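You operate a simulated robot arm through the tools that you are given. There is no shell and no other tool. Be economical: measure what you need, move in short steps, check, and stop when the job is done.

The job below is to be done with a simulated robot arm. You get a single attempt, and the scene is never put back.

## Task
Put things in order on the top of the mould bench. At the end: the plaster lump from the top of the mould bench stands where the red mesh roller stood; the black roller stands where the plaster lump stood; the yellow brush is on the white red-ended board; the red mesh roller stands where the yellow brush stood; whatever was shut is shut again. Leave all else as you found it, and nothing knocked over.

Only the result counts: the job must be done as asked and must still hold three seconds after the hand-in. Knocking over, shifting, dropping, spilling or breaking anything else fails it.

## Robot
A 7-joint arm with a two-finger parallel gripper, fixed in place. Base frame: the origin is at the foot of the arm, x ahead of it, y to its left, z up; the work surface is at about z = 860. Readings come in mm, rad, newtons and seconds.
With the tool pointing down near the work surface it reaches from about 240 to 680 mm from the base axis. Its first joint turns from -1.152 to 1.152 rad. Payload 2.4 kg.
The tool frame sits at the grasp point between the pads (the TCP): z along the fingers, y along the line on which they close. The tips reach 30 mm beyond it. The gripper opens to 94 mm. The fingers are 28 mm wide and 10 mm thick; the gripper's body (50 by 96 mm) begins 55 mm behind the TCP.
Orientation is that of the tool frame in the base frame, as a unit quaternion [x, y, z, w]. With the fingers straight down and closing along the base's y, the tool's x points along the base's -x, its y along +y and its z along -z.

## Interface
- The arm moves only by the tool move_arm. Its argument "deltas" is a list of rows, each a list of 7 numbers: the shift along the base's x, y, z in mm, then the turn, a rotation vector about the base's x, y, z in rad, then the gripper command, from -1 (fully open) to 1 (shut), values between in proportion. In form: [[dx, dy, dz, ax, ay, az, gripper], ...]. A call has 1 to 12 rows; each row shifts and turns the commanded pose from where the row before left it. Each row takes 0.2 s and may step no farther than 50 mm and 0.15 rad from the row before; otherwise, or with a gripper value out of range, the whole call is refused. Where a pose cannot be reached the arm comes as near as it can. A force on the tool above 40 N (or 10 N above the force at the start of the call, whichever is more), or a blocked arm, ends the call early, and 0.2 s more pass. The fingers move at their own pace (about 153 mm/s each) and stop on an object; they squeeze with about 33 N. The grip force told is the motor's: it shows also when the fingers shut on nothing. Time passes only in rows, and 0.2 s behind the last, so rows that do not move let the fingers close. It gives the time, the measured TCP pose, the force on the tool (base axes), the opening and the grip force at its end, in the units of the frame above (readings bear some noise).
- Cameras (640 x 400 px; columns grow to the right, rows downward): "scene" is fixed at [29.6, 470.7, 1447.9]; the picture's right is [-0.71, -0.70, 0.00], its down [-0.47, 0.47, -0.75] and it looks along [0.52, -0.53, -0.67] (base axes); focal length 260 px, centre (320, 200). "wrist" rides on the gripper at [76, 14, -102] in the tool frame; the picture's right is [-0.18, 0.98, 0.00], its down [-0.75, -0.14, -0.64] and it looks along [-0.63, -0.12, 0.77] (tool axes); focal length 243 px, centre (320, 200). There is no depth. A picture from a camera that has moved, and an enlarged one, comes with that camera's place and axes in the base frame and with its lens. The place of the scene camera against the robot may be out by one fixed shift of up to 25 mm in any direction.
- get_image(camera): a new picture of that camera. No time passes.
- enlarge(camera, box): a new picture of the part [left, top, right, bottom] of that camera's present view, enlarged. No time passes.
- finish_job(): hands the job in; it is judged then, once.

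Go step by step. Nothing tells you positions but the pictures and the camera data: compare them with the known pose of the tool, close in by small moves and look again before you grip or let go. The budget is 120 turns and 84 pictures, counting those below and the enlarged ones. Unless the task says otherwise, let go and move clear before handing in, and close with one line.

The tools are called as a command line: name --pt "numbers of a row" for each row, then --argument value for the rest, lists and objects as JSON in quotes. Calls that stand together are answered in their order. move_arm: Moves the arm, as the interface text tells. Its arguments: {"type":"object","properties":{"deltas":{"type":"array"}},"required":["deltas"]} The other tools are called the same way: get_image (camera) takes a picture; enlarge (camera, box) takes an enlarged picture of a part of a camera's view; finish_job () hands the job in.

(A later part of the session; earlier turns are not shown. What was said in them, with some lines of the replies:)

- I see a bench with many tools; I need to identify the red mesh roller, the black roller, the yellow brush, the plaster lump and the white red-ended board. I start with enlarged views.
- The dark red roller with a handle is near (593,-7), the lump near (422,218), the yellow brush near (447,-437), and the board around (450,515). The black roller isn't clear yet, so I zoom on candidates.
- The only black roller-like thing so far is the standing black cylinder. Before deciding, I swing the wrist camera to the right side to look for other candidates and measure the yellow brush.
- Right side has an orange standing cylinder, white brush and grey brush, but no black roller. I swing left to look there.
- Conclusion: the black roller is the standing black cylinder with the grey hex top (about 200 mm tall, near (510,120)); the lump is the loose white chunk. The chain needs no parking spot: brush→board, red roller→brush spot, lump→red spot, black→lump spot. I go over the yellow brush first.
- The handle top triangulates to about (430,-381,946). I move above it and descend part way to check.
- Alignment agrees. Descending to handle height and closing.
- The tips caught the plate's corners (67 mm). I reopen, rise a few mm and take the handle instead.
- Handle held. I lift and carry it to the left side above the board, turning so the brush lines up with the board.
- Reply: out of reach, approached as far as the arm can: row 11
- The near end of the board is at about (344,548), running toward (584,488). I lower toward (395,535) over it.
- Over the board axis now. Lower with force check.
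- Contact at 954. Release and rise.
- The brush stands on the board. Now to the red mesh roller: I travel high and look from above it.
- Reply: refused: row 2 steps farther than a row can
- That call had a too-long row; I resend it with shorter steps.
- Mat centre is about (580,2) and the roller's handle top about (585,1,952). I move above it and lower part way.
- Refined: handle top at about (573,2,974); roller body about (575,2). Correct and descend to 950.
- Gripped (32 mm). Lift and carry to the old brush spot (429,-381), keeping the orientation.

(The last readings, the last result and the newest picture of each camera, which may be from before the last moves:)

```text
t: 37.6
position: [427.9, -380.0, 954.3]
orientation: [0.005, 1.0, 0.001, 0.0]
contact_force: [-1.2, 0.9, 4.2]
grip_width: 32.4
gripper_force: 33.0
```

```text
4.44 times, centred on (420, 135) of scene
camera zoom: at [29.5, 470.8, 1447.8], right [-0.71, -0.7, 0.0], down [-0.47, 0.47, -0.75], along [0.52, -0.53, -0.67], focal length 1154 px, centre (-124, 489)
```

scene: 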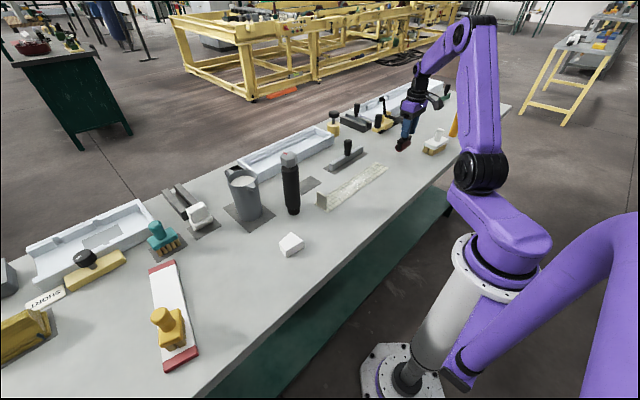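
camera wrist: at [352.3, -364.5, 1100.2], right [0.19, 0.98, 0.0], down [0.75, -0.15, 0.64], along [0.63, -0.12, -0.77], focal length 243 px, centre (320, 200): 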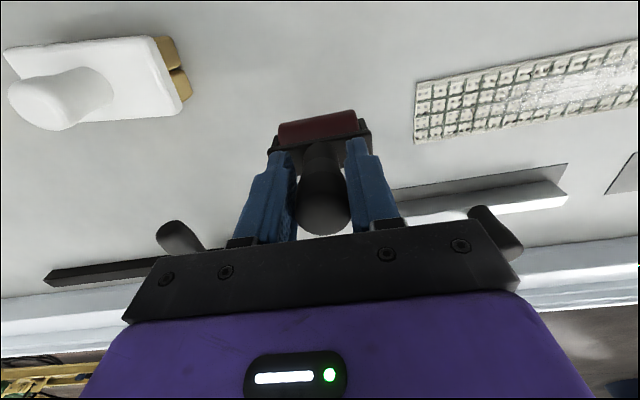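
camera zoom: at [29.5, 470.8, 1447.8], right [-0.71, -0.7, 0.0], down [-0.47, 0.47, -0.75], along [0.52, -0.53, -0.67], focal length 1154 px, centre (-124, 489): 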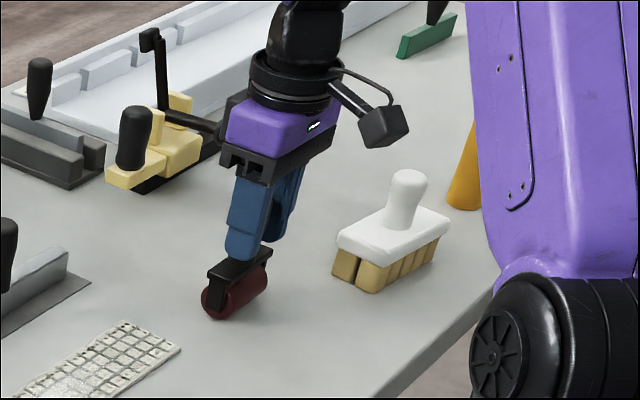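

Contact made. Lower a hair and release.

move_arm --pt "0 0 -0.5 0 0 0 1" --pt "0 0 0 0 0 0 1" --pt "0 0 0 0 0 0 0.1" --pt "0 0 0 0 0 0 -0.5" --pt "0 0 0 0 0 0 -0.8" --pt "0 0 0 0 0 0 -0.8"

get_image --camera "wrist"

```text
t: 39.0
position: [428.7, -379.2, 952.4]
orientation: [0.005, 1.0, 0.0, 0.0]
contact_force: [-0.4, 0.1, 0.5]
grip_width: 84.4
gripper_force: 0.1
```

```text
38 pictures are left
camera wrist: at [352.3, -365.2, 1055.5], right [0.19, 0.98, 0.0], down [0.75, -0.15, 0.64], along [0.63, -0.12, -0.77], focal length 243 px, centre (320, 200)
```

wrist: 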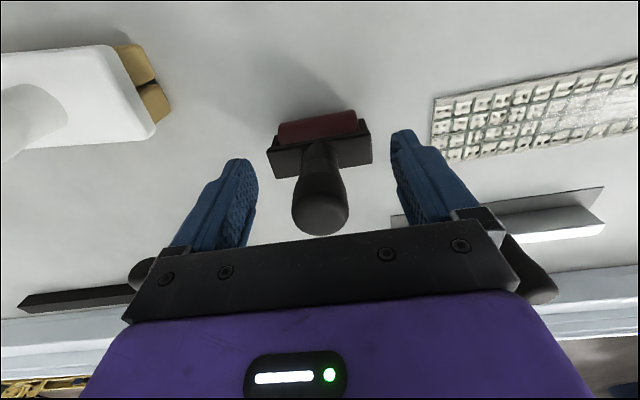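

It stands freely. Up and over to the plaster lump.

move_arm --pt "0 0 25 0 0 0 -0.8" --pt "0 0 50 0 0 0 -1" --pt "0 0 50 0 0 0 -1" --pt "0 0 50 0 0 0 -1" --pt "0 20 40 0 0 0 -1" --pt "-2 48 0 0 0 0 -1" --pt "-2 48 0 0 0 0 -1" --pt "-2 48 0 0 0 0 -1" --pt "-2 48 0 0 0 0 -1" --pt "-2 48 0 0 0 0 -1" --pt "-2 48 0 0 0 0 -1" --pt "-2 48 0 0 0 0 -1"

move_arm --pt "-2 48 0 0 0 0 -1" --pt "-2 48 0 0 0 0 -1" --pt "-2 48 0 0 0 0 -1" --pt "-2 48 0 0 0 0 -1" --pt "-2 48 0 0 0 0 -1" --pt "0 0 -40 0 0 0 -1" --pt "0 0 -45 0 0 0 -1" --pt "0 0 0 0 0 0 -1"

get_image --camera "wrist"

get_image --camera "scene"

```text
t: 41.6
position: [414.2, -24.0, 1166.2]
orientation: [0.006, 1.0, 0.0, 0.0]
contact_force: [-0.6, 0.6, -0.1]
grip_width: 94.0
gripper_force: 0.1
```

```text
t: 43.4
position: [405.5, 214.8, 1081.1]
orientation: [0.005, 1.0, 0.0, 0.0]
contact_force: [-0.5, -0.8, 0.1]
grip_width: 94.3
gripper_force: 0.0
```

```text
37 pictures are left
camera wrist: at [328.7, 230.0, 1184.4], right [0.19, 0.98, 0.0], down [0.75, -0.15, 0.64], along [0.63, -0.12, -0.77], focal length 243 px, centre (320, 200)
```

wrist: 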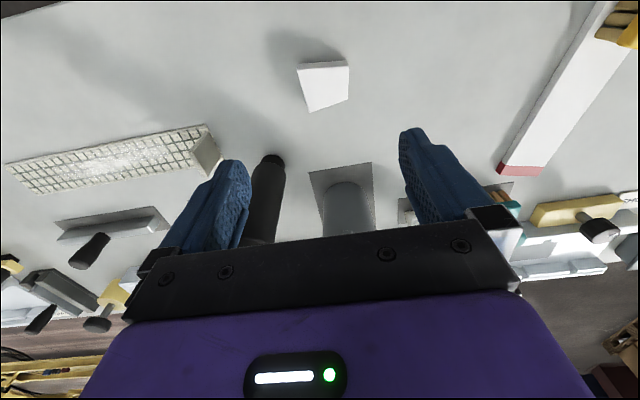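

```text
36 pictures are left
```

scene: 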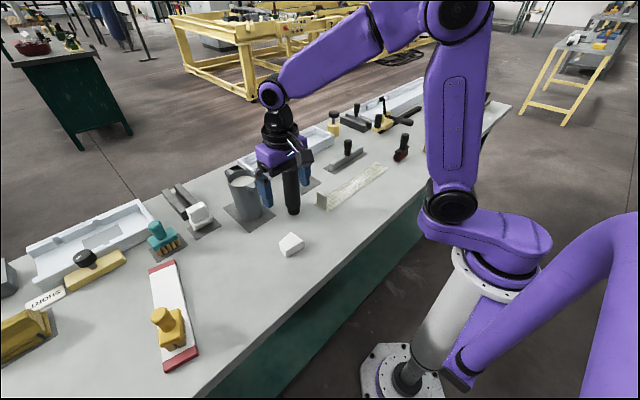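

enlarge --camera "wrist" --box '[260, 30, 380, 130]'

enlarge --camera "scene" --box '[260, 210, 340, 270]'

```text
4.00 times, centred on (320, 80) of wrist
camera zoom: at [328.7, 230.0, 1184.4], right [0.19, 0.98, 0.0], down [0.75, -0.15, 0.64], along [0.63, -0.12, -0.77], focal length 970 px, centre (320, 680)
```

zoom: 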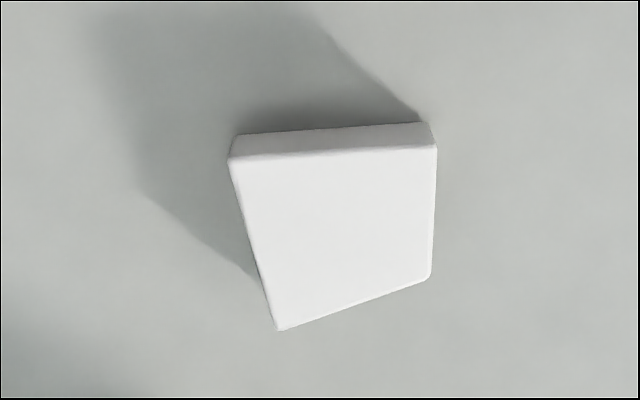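

```text
6.67 times, centred on (300, 240) of scene
camera zoom: at [29.5, 470.7, 1447.9], right [-0.71, -0.7, 0.0], down [-0.47, 0.47, -0.75], along [0.52, -0.53, -0.67], focal length 1732 px, centre (453, -67)
```

zoom: 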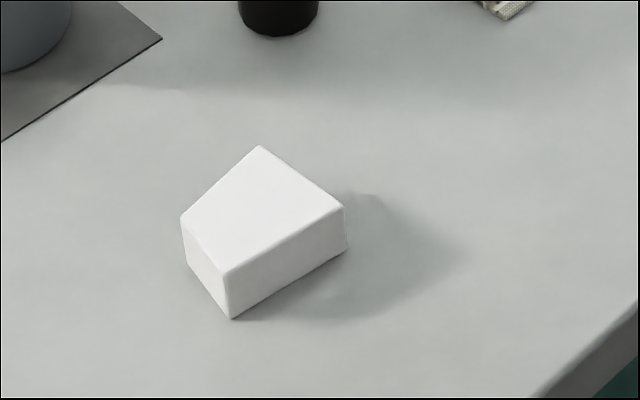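

The lump's top corners compute to x 384–432, y 196–250, about 30 mm high; its centre is (407,222). I grip its near-parallel sides along y. Descending.

move_arm --pt "1.5 7.7 -45 0 0 -0.04 -1" --pt "0 0 -45 0 0 0 -1" --pt "0 0 -45 0 0 0 -1" --pt "0 0 -30 0 0 0 -1" --pt "0 0 0 0 0 0 -1"

get_image --camera "wrist"

```text
t: 44.6
position: [406.1, 223.0, 916.5]
orientation: [0.025, 1.0, 0.0, 0.0]
contact_force: [-0.3, 0.4, 0.0]
grip_width: 94.2
gripper_force: 0.1
```

```text
33 pictures are left
camera wrist: at [330.4, 241.5, 1019.7], right [0.23, 0.97, 0.0], down [0.75, -0.18, 0.64], along [0.62, -0.15, -0.77], focal length 243 px, centre (320, 200)
```

wrist: 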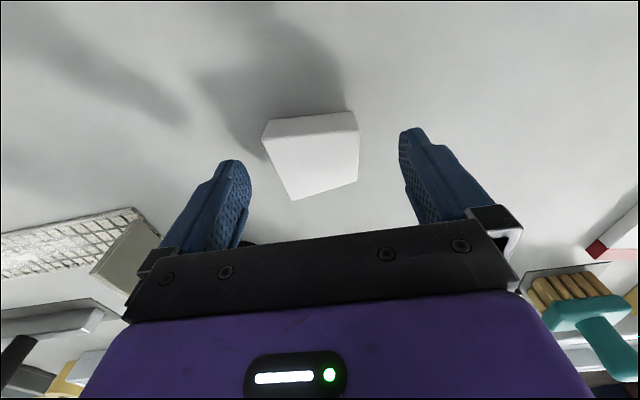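

move_arm --pt "0 0 -15 0 0 0 -1" --pt "0 0 -7 0 0 0 -1" --pt "0 0 0 0 0 0 -0.3" --pt "0 0 0 0 0 0 0.2" --pt "0 0 0 0 0 0 1" --pt "0 0 0 0 0 0 1"

get_image --camera "wrist"

```text
t: 46.0
position: [406.4, 222.9, 896.4]
orientation: [0.025, 1.0, 0.001, 0.0]
contact_force: [-0.8, -0.3, 3.4]
grip_width: 55.7
gripper_force: 33.0
```

```text
32 pictures are left
camera wrist: at [330.5, 241.2, 998.0], right [0.23, 0.97, 0.0], down [0.75, -0.18, 0.64], along [0.62, -0.15, -0.77], focal length 243 px, centre (320, 200)
```

wrist: 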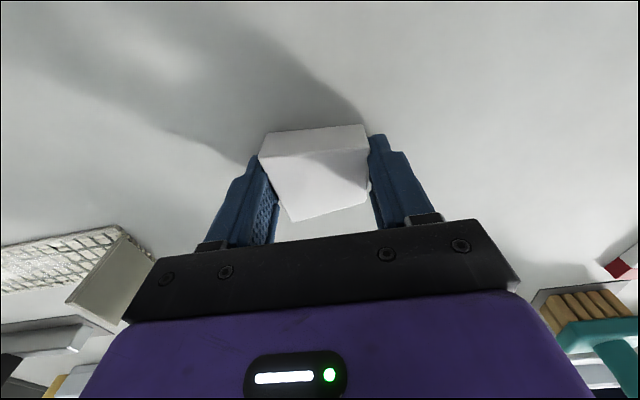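

Held at 55.7 mm. I test-lift and look.

move_arm --pt "0 0 15 0 0 0 1" --pt "0 0 25 0 0 0 1" --pt "0 0 0 0 0 0 1"

get_image --camera "wrist"

```text
t: 46.8
position: [406.2, 222.5, 935.3]
orientation: [0.026, 1.0, 0.0, 0.0]
contact_force: [-0.7, 0.1, -0.7]
grip_width: 55.6
gripper_force: 33.3
```

```text
31 pictures are left
camera wrist: at [330.0, 240.7, 1038.3], right [0.23, 0.97, 0.0], down [0.75, -0.18, 0.64], along [0.62, -0.15, -0.77], focal length 243 px, centre (320, 200)
```

wrist: 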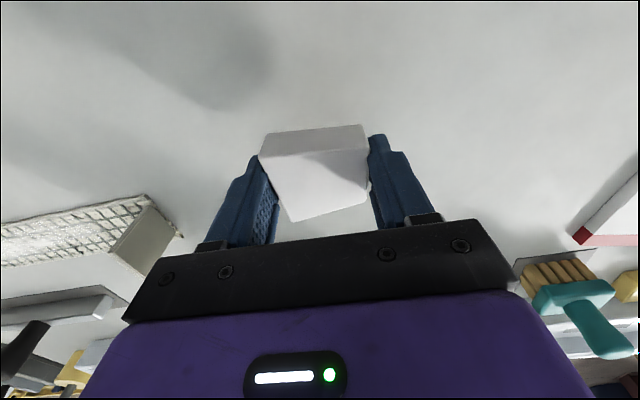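

Stable. Carry high over the black roller to (575,2) above the empty mat.

move_arm --pt "0 0 50 0 0 0 1" --pt "0 0 50 0 0 0 1" --pt "0 0 50 0 0 0 1" --pt "0 0 50 0 0 0 1" --pt "0 0 45 0 0 0 1" --pt "28 -37 0 0 0 0 1" --pt "28 -37 0 0 0 0 1" --pt "28 -37 0 0 0 0 1" --pt "28 -37 0 0 0 0 1" --pt "28 -37 0 0 0 0 1" --pt "28 -36 0 0 0 0 1" --pt "0 0 -40 0 0 0 1"

move_arm --pt "0 0 -45 0 0 0 1" --pt "0 0 -45 0 0 0 1" --pt "0 0 -45 0 0 0 1" --pt "0 0 -45 0 0 0 1" --pt "0 0 0 0 0 0 1"

get_image --camera "wrist"

```text
t: 49.4
position: [574.8, 1.6, 1140.5]
orientation: [0.025, 1.0, 0.0, 0.0]
contact_force: [-0.4, 0.0, -1.8]
grip_width: 55.8
gripper_force: 33.1
```

```text
t: 50.6
position: [573.1, 1.2, 961.6]
orientation: [0.025, 1.0, -0.001, 0.0]
contact_force: [0.0, 0.1, -0.8]
grip_width: 55.8
gripper_force: 33.3
```

```text
30 pictures are left
camera wrist: at [498.4, 20.1, 1063.4], right [0.23, 0.97, 0.0], down [0.75, -0.18, 0.64], along [0.62, -0.15, -0.77], focal length 243 px, centre (320, 200)
```

wrist: 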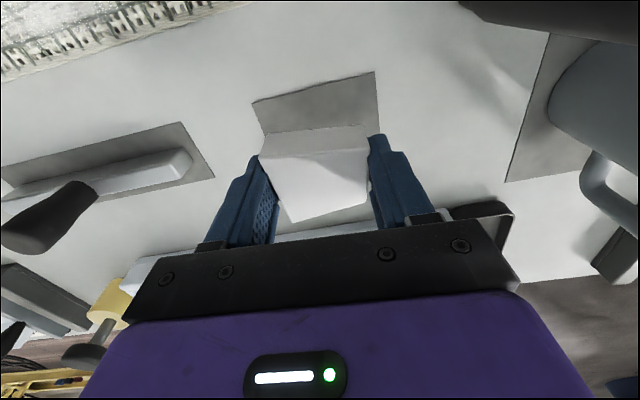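

move_arm --pt "1 0 -30 0 0 0 1" --pt "1 0 -25 0 0 0 1" --pt "0 0 -6 0 0 0 1" --pt "0 0 0 0 0 0 1"

move_arm --pt "0 0 -2 0 0 0 1" --pt "0 0 0 0 0 0 1"

```text
t: 51.6
position: [575.8, 2.8, 899.5]
orientation: [0.026, 1.0, 0.0, 0.0]
contact_force: [0.0, 0.3, -0.9]
grip_width: 55.8
gripper_force: 32.9
```

```text
t: 52.2
position: [576.6, 2.4, 897.6]
orientation: [0.025, 1.0, 0.001, 0.0]
contact_force: [-0.1, 0.2, -1.3]
grip_width: 55.6
gripper_force: 33.3
```

move_arm --pt "0 0 -1 0 0 0 1" --pt "0 0 0 0 0 0 1"

move_arm --pt "0 0 -1 0 0 0 1" --pt "0 0 0 0 0 0 1"

enlarge --camera "scene" --box '[250, 130, 370, 220]'

```text
t: 52.8
position: [576.6, 1.9, 896.3]
orientation: [0.025, 1.0, 0.0, 0.0]
contact_force: [0.4, -0.2, -1.4]
grip_width: 55.7
gripper_force: 33.2
```

```text
t: 53.4
position: [575.9, 2.8, 894.8]
orientation: [0.026, 1.0, 0.001, 0.0]
contact_force: [-0.3, 0.0, -0.9]
grip_width: 55.6
gripper_force: 32.7
```

```text
4.44 times, centred on (310, 175) of scene
camera zoom: at [29.6, 470.7, 1447.9], right [-0.71, -0.7, 0.0], down [-0.47, 0.47, -0.75], along [0.52, -0.53, -0.67], focal length 1154 px, centre (364, 311)
```

zoom: 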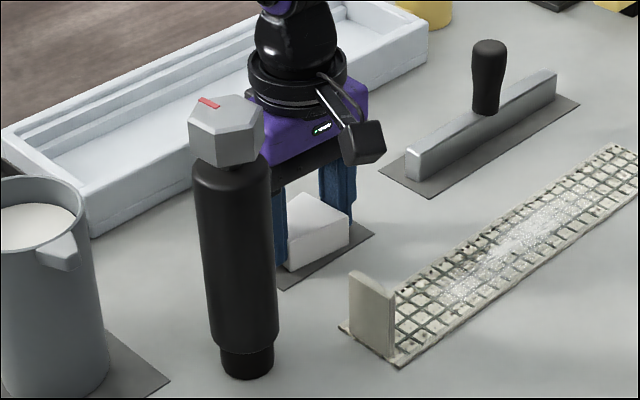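

move_arm --pt "0 0 -1 0 0 0 1" --pt "0 0 0 0 0 0 1"

move_arm --pt "0 0 -1 0 0 0 1" --pt "0 0 0 0 0 0 1"

```text
t: 54.0
position: [577.1, 2.7, 894.5]
orientation: [0.025, 1.0, 0.0, 0.001]
contact_force: [-1.2, -1.9, 6.4]
grip_width: 56.0
gripper_force: 32.6
```

```text
t: 54.6
position: [576.2, 3.0, 894.5]
orientation: [0.026, 1.0, 0.0, 0.001]
contact_force: [-7.1, -1.1, 27.5]
grip_width: 55.4
gripper_force: 32.8
```

Firm contact. Back off a touch, release, and rise.

move_arm --pt "0 0 1 0 0 0 1" --pt "0 0 0 0 0 0 -0.4" --pt "0 0 0 0 0 0 -0.7" --pt "0 0 0 0 0 0 -0.7" --pt "0 0 20 0 0 0 -0.7" --pt "0 0 45 0 0 0 -1" --pt "0 0 45 0 0 0 -1" --pt "0 0 50 0 0 0 -1" --pt "0 0 50 0 0 0 -1" --pt "0 0 50 0 0 0 -1" --pt "0 0 30 0 0 0 -1"

get_image --camera "wrist"

enlarge --camera "scene" --box '[250, 130, 370, 220]'

```text
t: 57.0
position: [574.6, 2.3, 1184.8]
orientation: [0.026, 1.0, 0.0, 0.0]
contact_force: [-0.6, 0.4, -0.3]
grip_width: 94.1
gripper_force: 0.1
```

```text
28 pictures are left
camera wrist: at [499.9, 20.5, 1288.2], right [0.23, 0.97, 0.0], down [0.75, -0.18, 0.64], along [0.62, -0.15, -0.77], focal length 243 px, centre (320, 200)
```

wrist: 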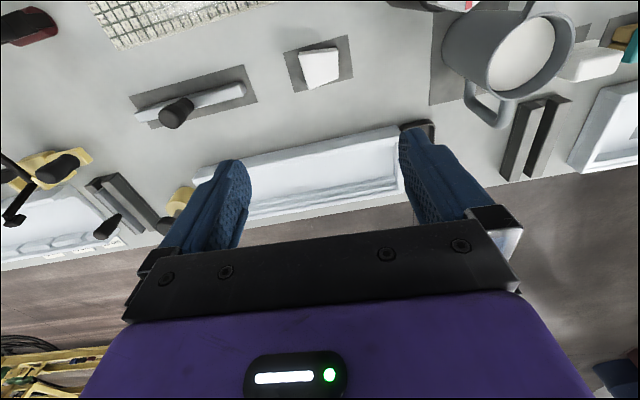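

```text
4.44 times, centred on (310, 175) of scene
camera zoom: at [29.5, 470.7, 1447.9], right [-0.71, -0.7, 0.0], down [-0.47, 0.47, -0.75], along [0.52, -0.53, -0.67], focal length 1154 px, centre (364, 311)
```

zoom: 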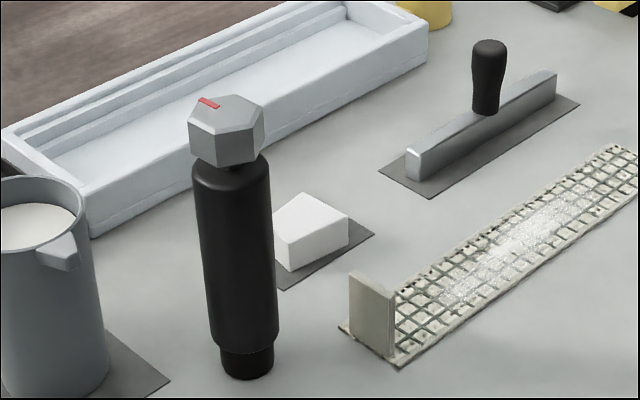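

The lump sits on the mat. Now view the black roller from above.

move_arm --pt "-30 20 30 0 0 0.05 -1" --pt "-35 30 15 0 0 0 -1" --pt "-35 34 0 0 0 0 -1" --pt "-35 34 0 0 0 0 -1" --pt "0 0 0 0 0 0 -1"

get_image --camera "wrist"

enlarge --camera "wrist" --box '[240, 60, 420, 210]'

```text
t: 58.2
position: [439.9, 121.2, 1230.0]
orientation: [0.0, 1.0, 0.0, 0.0]
contact_force: [0.1, -0.1, 0.4]
grip_width: 94.3
gripper_force: 0.0
```

```text
26 pictures are left
camera wrist: at [363.5, 135.2, 1332.8], right [0.18, 0.98, 0.0], down [0.75, -0.14, 0.64], along [0.63, -0.12, -0.77], focal length 243 px, centre (320, 200)
```

wrist: 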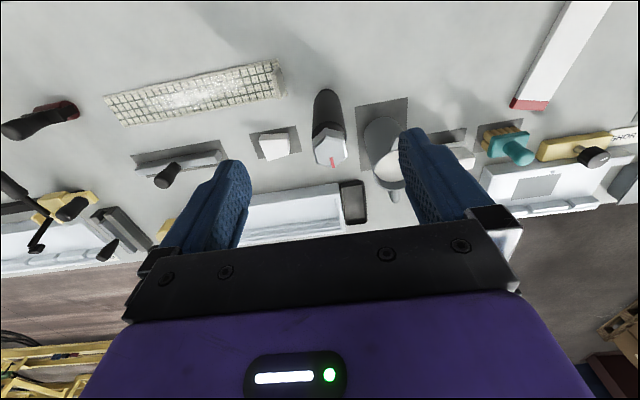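

```text
2.67 times, centred on (330, 135) of wrist
camera zoom: at [363.5, 135.2, 1332.8], right [0.18, 0.98, 0.0], down [0.75, -0.14, 0.64], along [0.63, -0.12, -0.77], focal length 647 px, centre (293, 373)
```

zoom: 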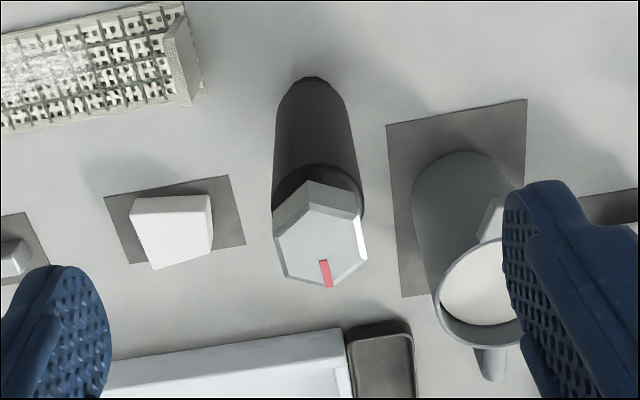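

The hex top triangulates to about (505,122,1073). I move closer above it to read the hex orientation.

move_arm --pt "35 0 -25 0 0 0 -1" --pt "30 0 -25 0 0 0 -1" --pt "0 0 -30 0 0 0 -1" --pt "0 0 0 0 0 0 -1"

enlarge --camera "wrist" --box '[240, 80, 420, 230]'

```text
t: 59.2
position: [506.5, 121.1, 1148.2]
orientation: [0.0, 1.0, 0.0, -0.001]
contact_force: [0.9, -0.2, -0.4]
grip_width: 94.1
gripper_force: 0.0
```

```text
2.67 times, centred on (330, 155) of wrist
camera zoom: at [430.1, 135.1, 1251.6], right [0.18, 0.98, 0.0], down [0.75, -0.14, 0.64], along [0.63, -0.12, -0.77], focal length 647 px, centre (293, 320)
```

zoom: 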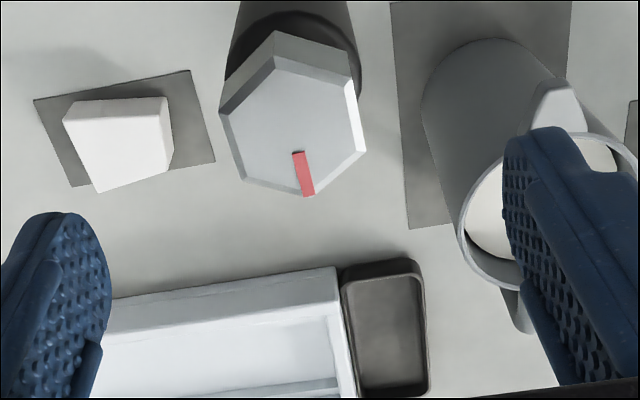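

Hex centre is at (507,121) with flats facing about 5° off y. The body just under the cap is wider, so I'll grip the body top with TCP at about 1030.

move_arm --pt "0.5 0 -38 0 0 0.09 -1" --pt "0 0 -40 0 0 0 -1" --pt "0 0 -25 0 0 0 -1" --pt "0 0 -10 0 0 0 -1" --pt "0 0 0 0 0 0 -1"

get_image --camera "wrist"

enlarge --camera "scene" --box '[220, 110, 360, 230]'

```text
t: 60.4
position: [506.0, 121.0, 1034.8]
orientation: [-0.045, 0.999, 0.0, 0.0]
contact_force: [-0.6, -0.9, 0.2]
grip_width: 94.0
gripper_force: 0.0
```

```text
23 pictures are left
camera wrist: at [429.1, 128.5, 1139.3], right [0.1, 1.0, 0.0], down [0.76, -0.07, 0.64], along [0.64, -0.06, -0.77], focal length 243 px, centre (320, 200)
```

wrist: 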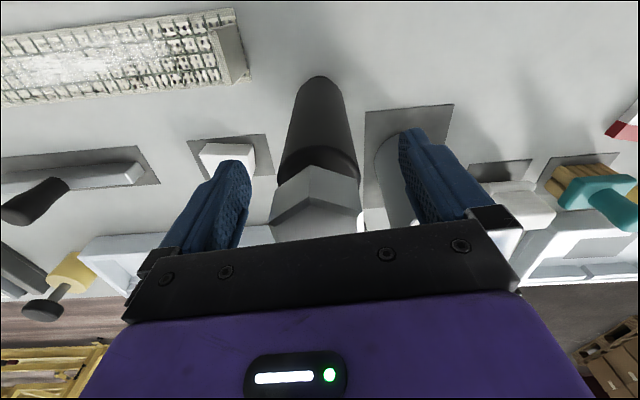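

```text
3.33 times, centred on (290, 170) of scene
camera zoom: at [29.6, 470.7, 1447.9], right [-0.71, -0.7, 0.0], down [-0.47, 0.47, -0.75], along [0.52, -0.53, -0.67], focal length 866 px, centre (420, 300)
```

zoom: 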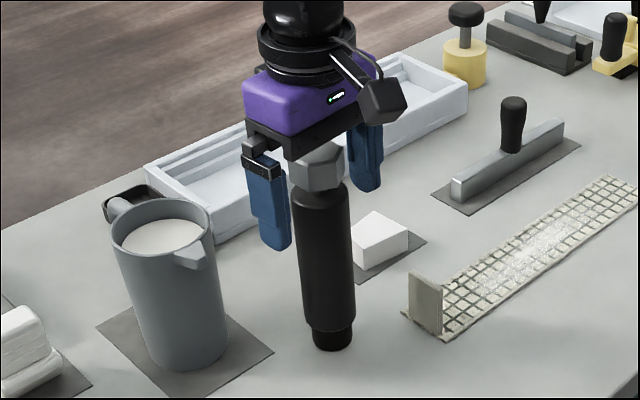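

Tips reach well below the body's shoulder. Close.

move_arm --pt "0 0 0 0 0 0 -0.4" --pt "0 0 0 0 0 0 0" --pt "0 0 0 0 0 0 0.5" --pt "0 0 0 0 0 0 1" --pt "0 0 0 0 0 0 1"

enlarge --camera "scene" --box '[220, 110, 360, 230]'

```text
t: 61.6
position: [505.9, 120.1, 1037.0]
orientation: [-0.044, 0.999, 0.0, 0.0]
contact_force: [0.2, -3.7, -0.2]
grip_width: 47.2
gripper_force: 33.2
```

```text
3.33 times, centred on (290, 170) of scene
camera zoom: at [29.6, 470.6, 1447.9], right [-0.71, -0.7, 0.0], down [-0.47, 0.47, -0.75], along [0.52, -0.53, -0.67], focal length 866 px, centre (420, 300)
```

zoom: 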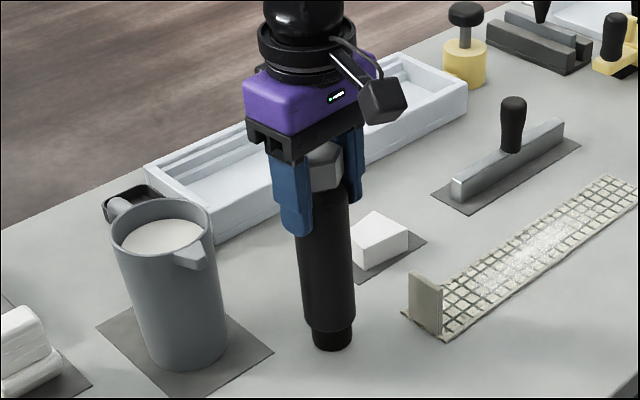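

move_arm --pt "0 0 6 0 0 0 1" --pt "0 0 12 0 0 0 1" --pt "0 0 0 0 0 0 1"

enlarge --camera "scene" --box '[220, 110, 360, 230]'

```text
t: 62.4
position: [507.1, 120.5, 1054.1]
orientation: [-0.045, 0.999, -0.001, 0.001]
contact_force: [0.7, 0.1, -7.2]
grip_width: 47.4
gripper_force: 32.8
```

```text
3.33 times, centred on (290, 170) of scene
camera zoom: at [29.7, 470.7, 1447.9], right [-0.71, -0.7, 0.0], down [-0.47, 0.47, -0.75], along [0.52, -0.53, -0.67], focal length 866 px, centre (420, 300)
```

zoom: 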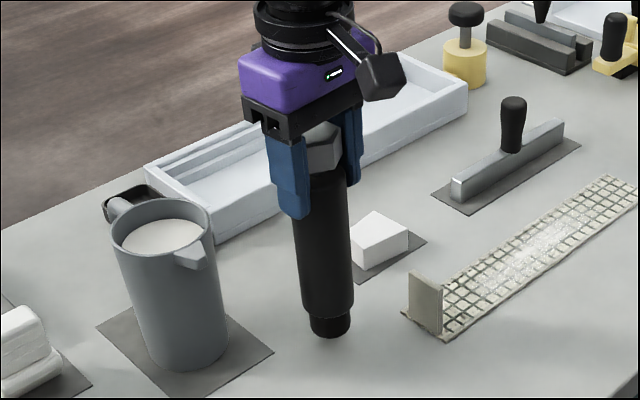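

It lifts as one piece. Carry it to the lump's old spot (407,222), keeping it low-ish and clear of the mug.

move_arm --pt "0 0 25 0 0 0 1" --pt "-25 5 0 0 0 0 1" --pt "-25 15 0 0 0 0 1" --pt "-20 25 0 0 0 0 1" --pt "-15 25 0 0 0 0 1" --pt "-10 20 0 0 0 0 1" --pt "-5 11 0 0 0 0 1" --pt "0 0 -20 0 0 0 1" --pt "0 0 0 0 0 0 1"

get_image --camera "scene"

```text
t: 64.4
position: [408.2, 220.5, 1060.0]
orientation: [-0.045, 0.999, 0.0, 0.0]
contact_force: [0.5, -1.3, -7.3]
grip_width: 47.0
gripper_force: 33.1
```

```text
19 pictures are left
```

scene: 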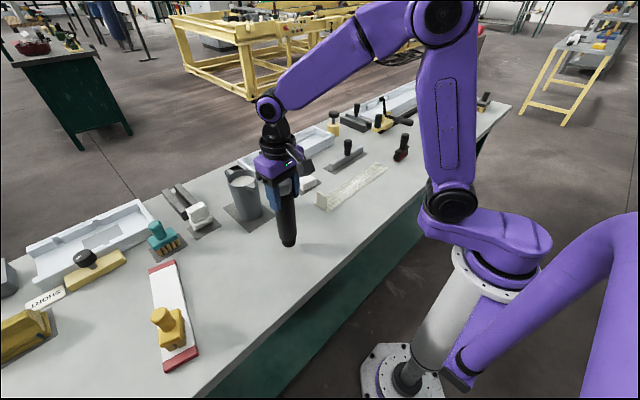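

move_arm --pt "0 0 -12 0 0 0 1" --pt "0 0 -8 0 0 0 1" --pt "0 0 0 0 0 0 1"

move_arm --pt "0 0 -2 0 0 0 1" --pt "0 0 0 0 0 0 1"

enlarge --camera "scene" --box '[230, 140, 350, 270]'

```text
t: 65.2
position: [405.9, 221.2, 1038.9]
orientation: [-0.046, 0.999, 0.0, 0.0]
contact_force: [-0.6, -0.1, -6.9]
grip_width: 47.1
gripper_force: 33.1
```

```text
t: 65.8
position: [406.8, 221.6, 1036.9]
orientation: [-0.045, 0.999, 0.0, -0.001]
contact_force: [0.4, 0.1, -5.7]
grip_width: 47.3
gripper_force: 33.2
```

```text
3.08 times, centred on (290, 205) of scene
camera zoom: at [29.6, 470.8, 1447.8], right [-0.71, -0.7, 0.0], down [-0.47, 0.47, -0.75], along [0.52, -0.53, -0.67], focal length 799 px, centre (412, 185)
```

zoom: 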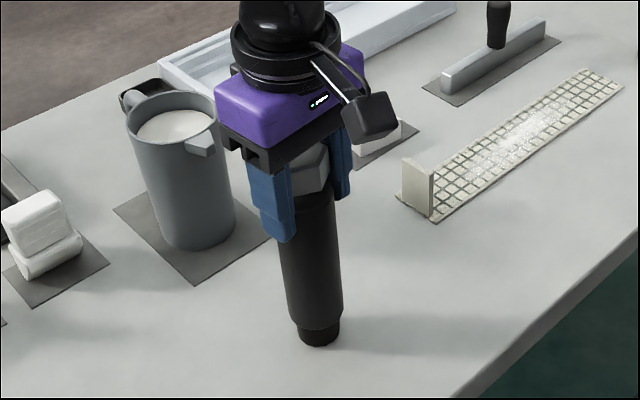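

move_arm --pt "0 0 -1 0 0 0 1" --pt "0 0 0 0 0 0 1"

move_arm --pt "0 0 -1 0 0 0 1" --pt "0 0 0 0 0 0 1"

```text
t: 66.4
position: [407.2, 222.5, 1036.3]
orientation: [-0.046, 0.999, 0.0, 0.0]
contact_force: [-0.4, -0.8, -1.1]
grip_width: 47.3
gripper_force: 32.4
```

```text
t: 67.0
position: [406.8, 220.5, 1037.0]
orientation: [-0.045, 0.999, 0.0, 0.0]
contact_force: [-4.4, -2.4, 22.1]
grip_width: 47.3
gripper_force: 32.2
```

Seated. Ease off half a millimetre, open slowly and rise straight up.

move_arm --pt "0 0 0.7 0 0 0 1" --pt "0 0 0 0 0 0 1" --pt "0 0 0 0 0 0 -0.2" --pt "0 0 0 0 0 0 -0.5" --pt "0 0 0 0 0 0 -0.9" --pt "0 0 0 0 0 0 -0.9" --pt "0 0 20 0 0 0 -0.9" --pt "0 0 40 0 0 0 -0.9" --pt "0 0 45 0 0 0 -1" --pt "0 0 45 0 0 0 -1" --pt "0 0 0 0 0 0 -1"

get_image --camera "scene"

get_image --camera "wrist"

```text
t: 69.4
position: [407.5, 220.9, 1185.7]
orientation: [-0.045, 0.999, -0.001, -0.001]
contact_force: [0.2, 0.4, 0.2]
grip_width: 93.9
gripper_force: 0.0
```

```text
17 pictures are left
```

scene: 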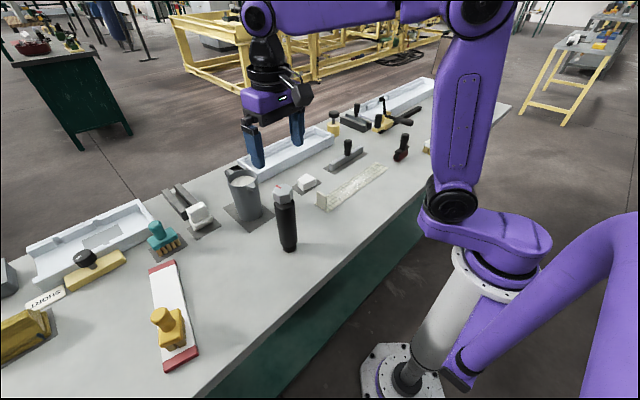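

```text
16 pictures are left
camera wrist: at [330.3, 228.6, 1289.2], right [0.1, 1.0, 0.0], down [0.76, -0.07, 0.64], along [0.64, -0.06, -0.77], focal length 243 px, centre (320, 200)
```

wrist: 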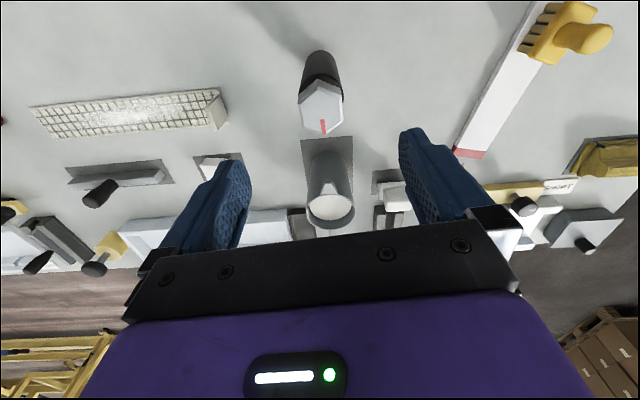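

All four items stand in their new places, nothing else is disturbed, and the gripper is empty and clear. Handing in.

finish_job

```text
The job is handed in.
```

The job is handed in, with all four moves done and nothing seen knocked over: the lump is on the red mesh roller's mat, the black roller is on the lump's old spot, the brush is on the white board, and the red mesh roller is on the brush's old spot. Nothing shut was opened. I took the standing black cylinder with the grey hex top to be the black roller, as it was the only match I could see.
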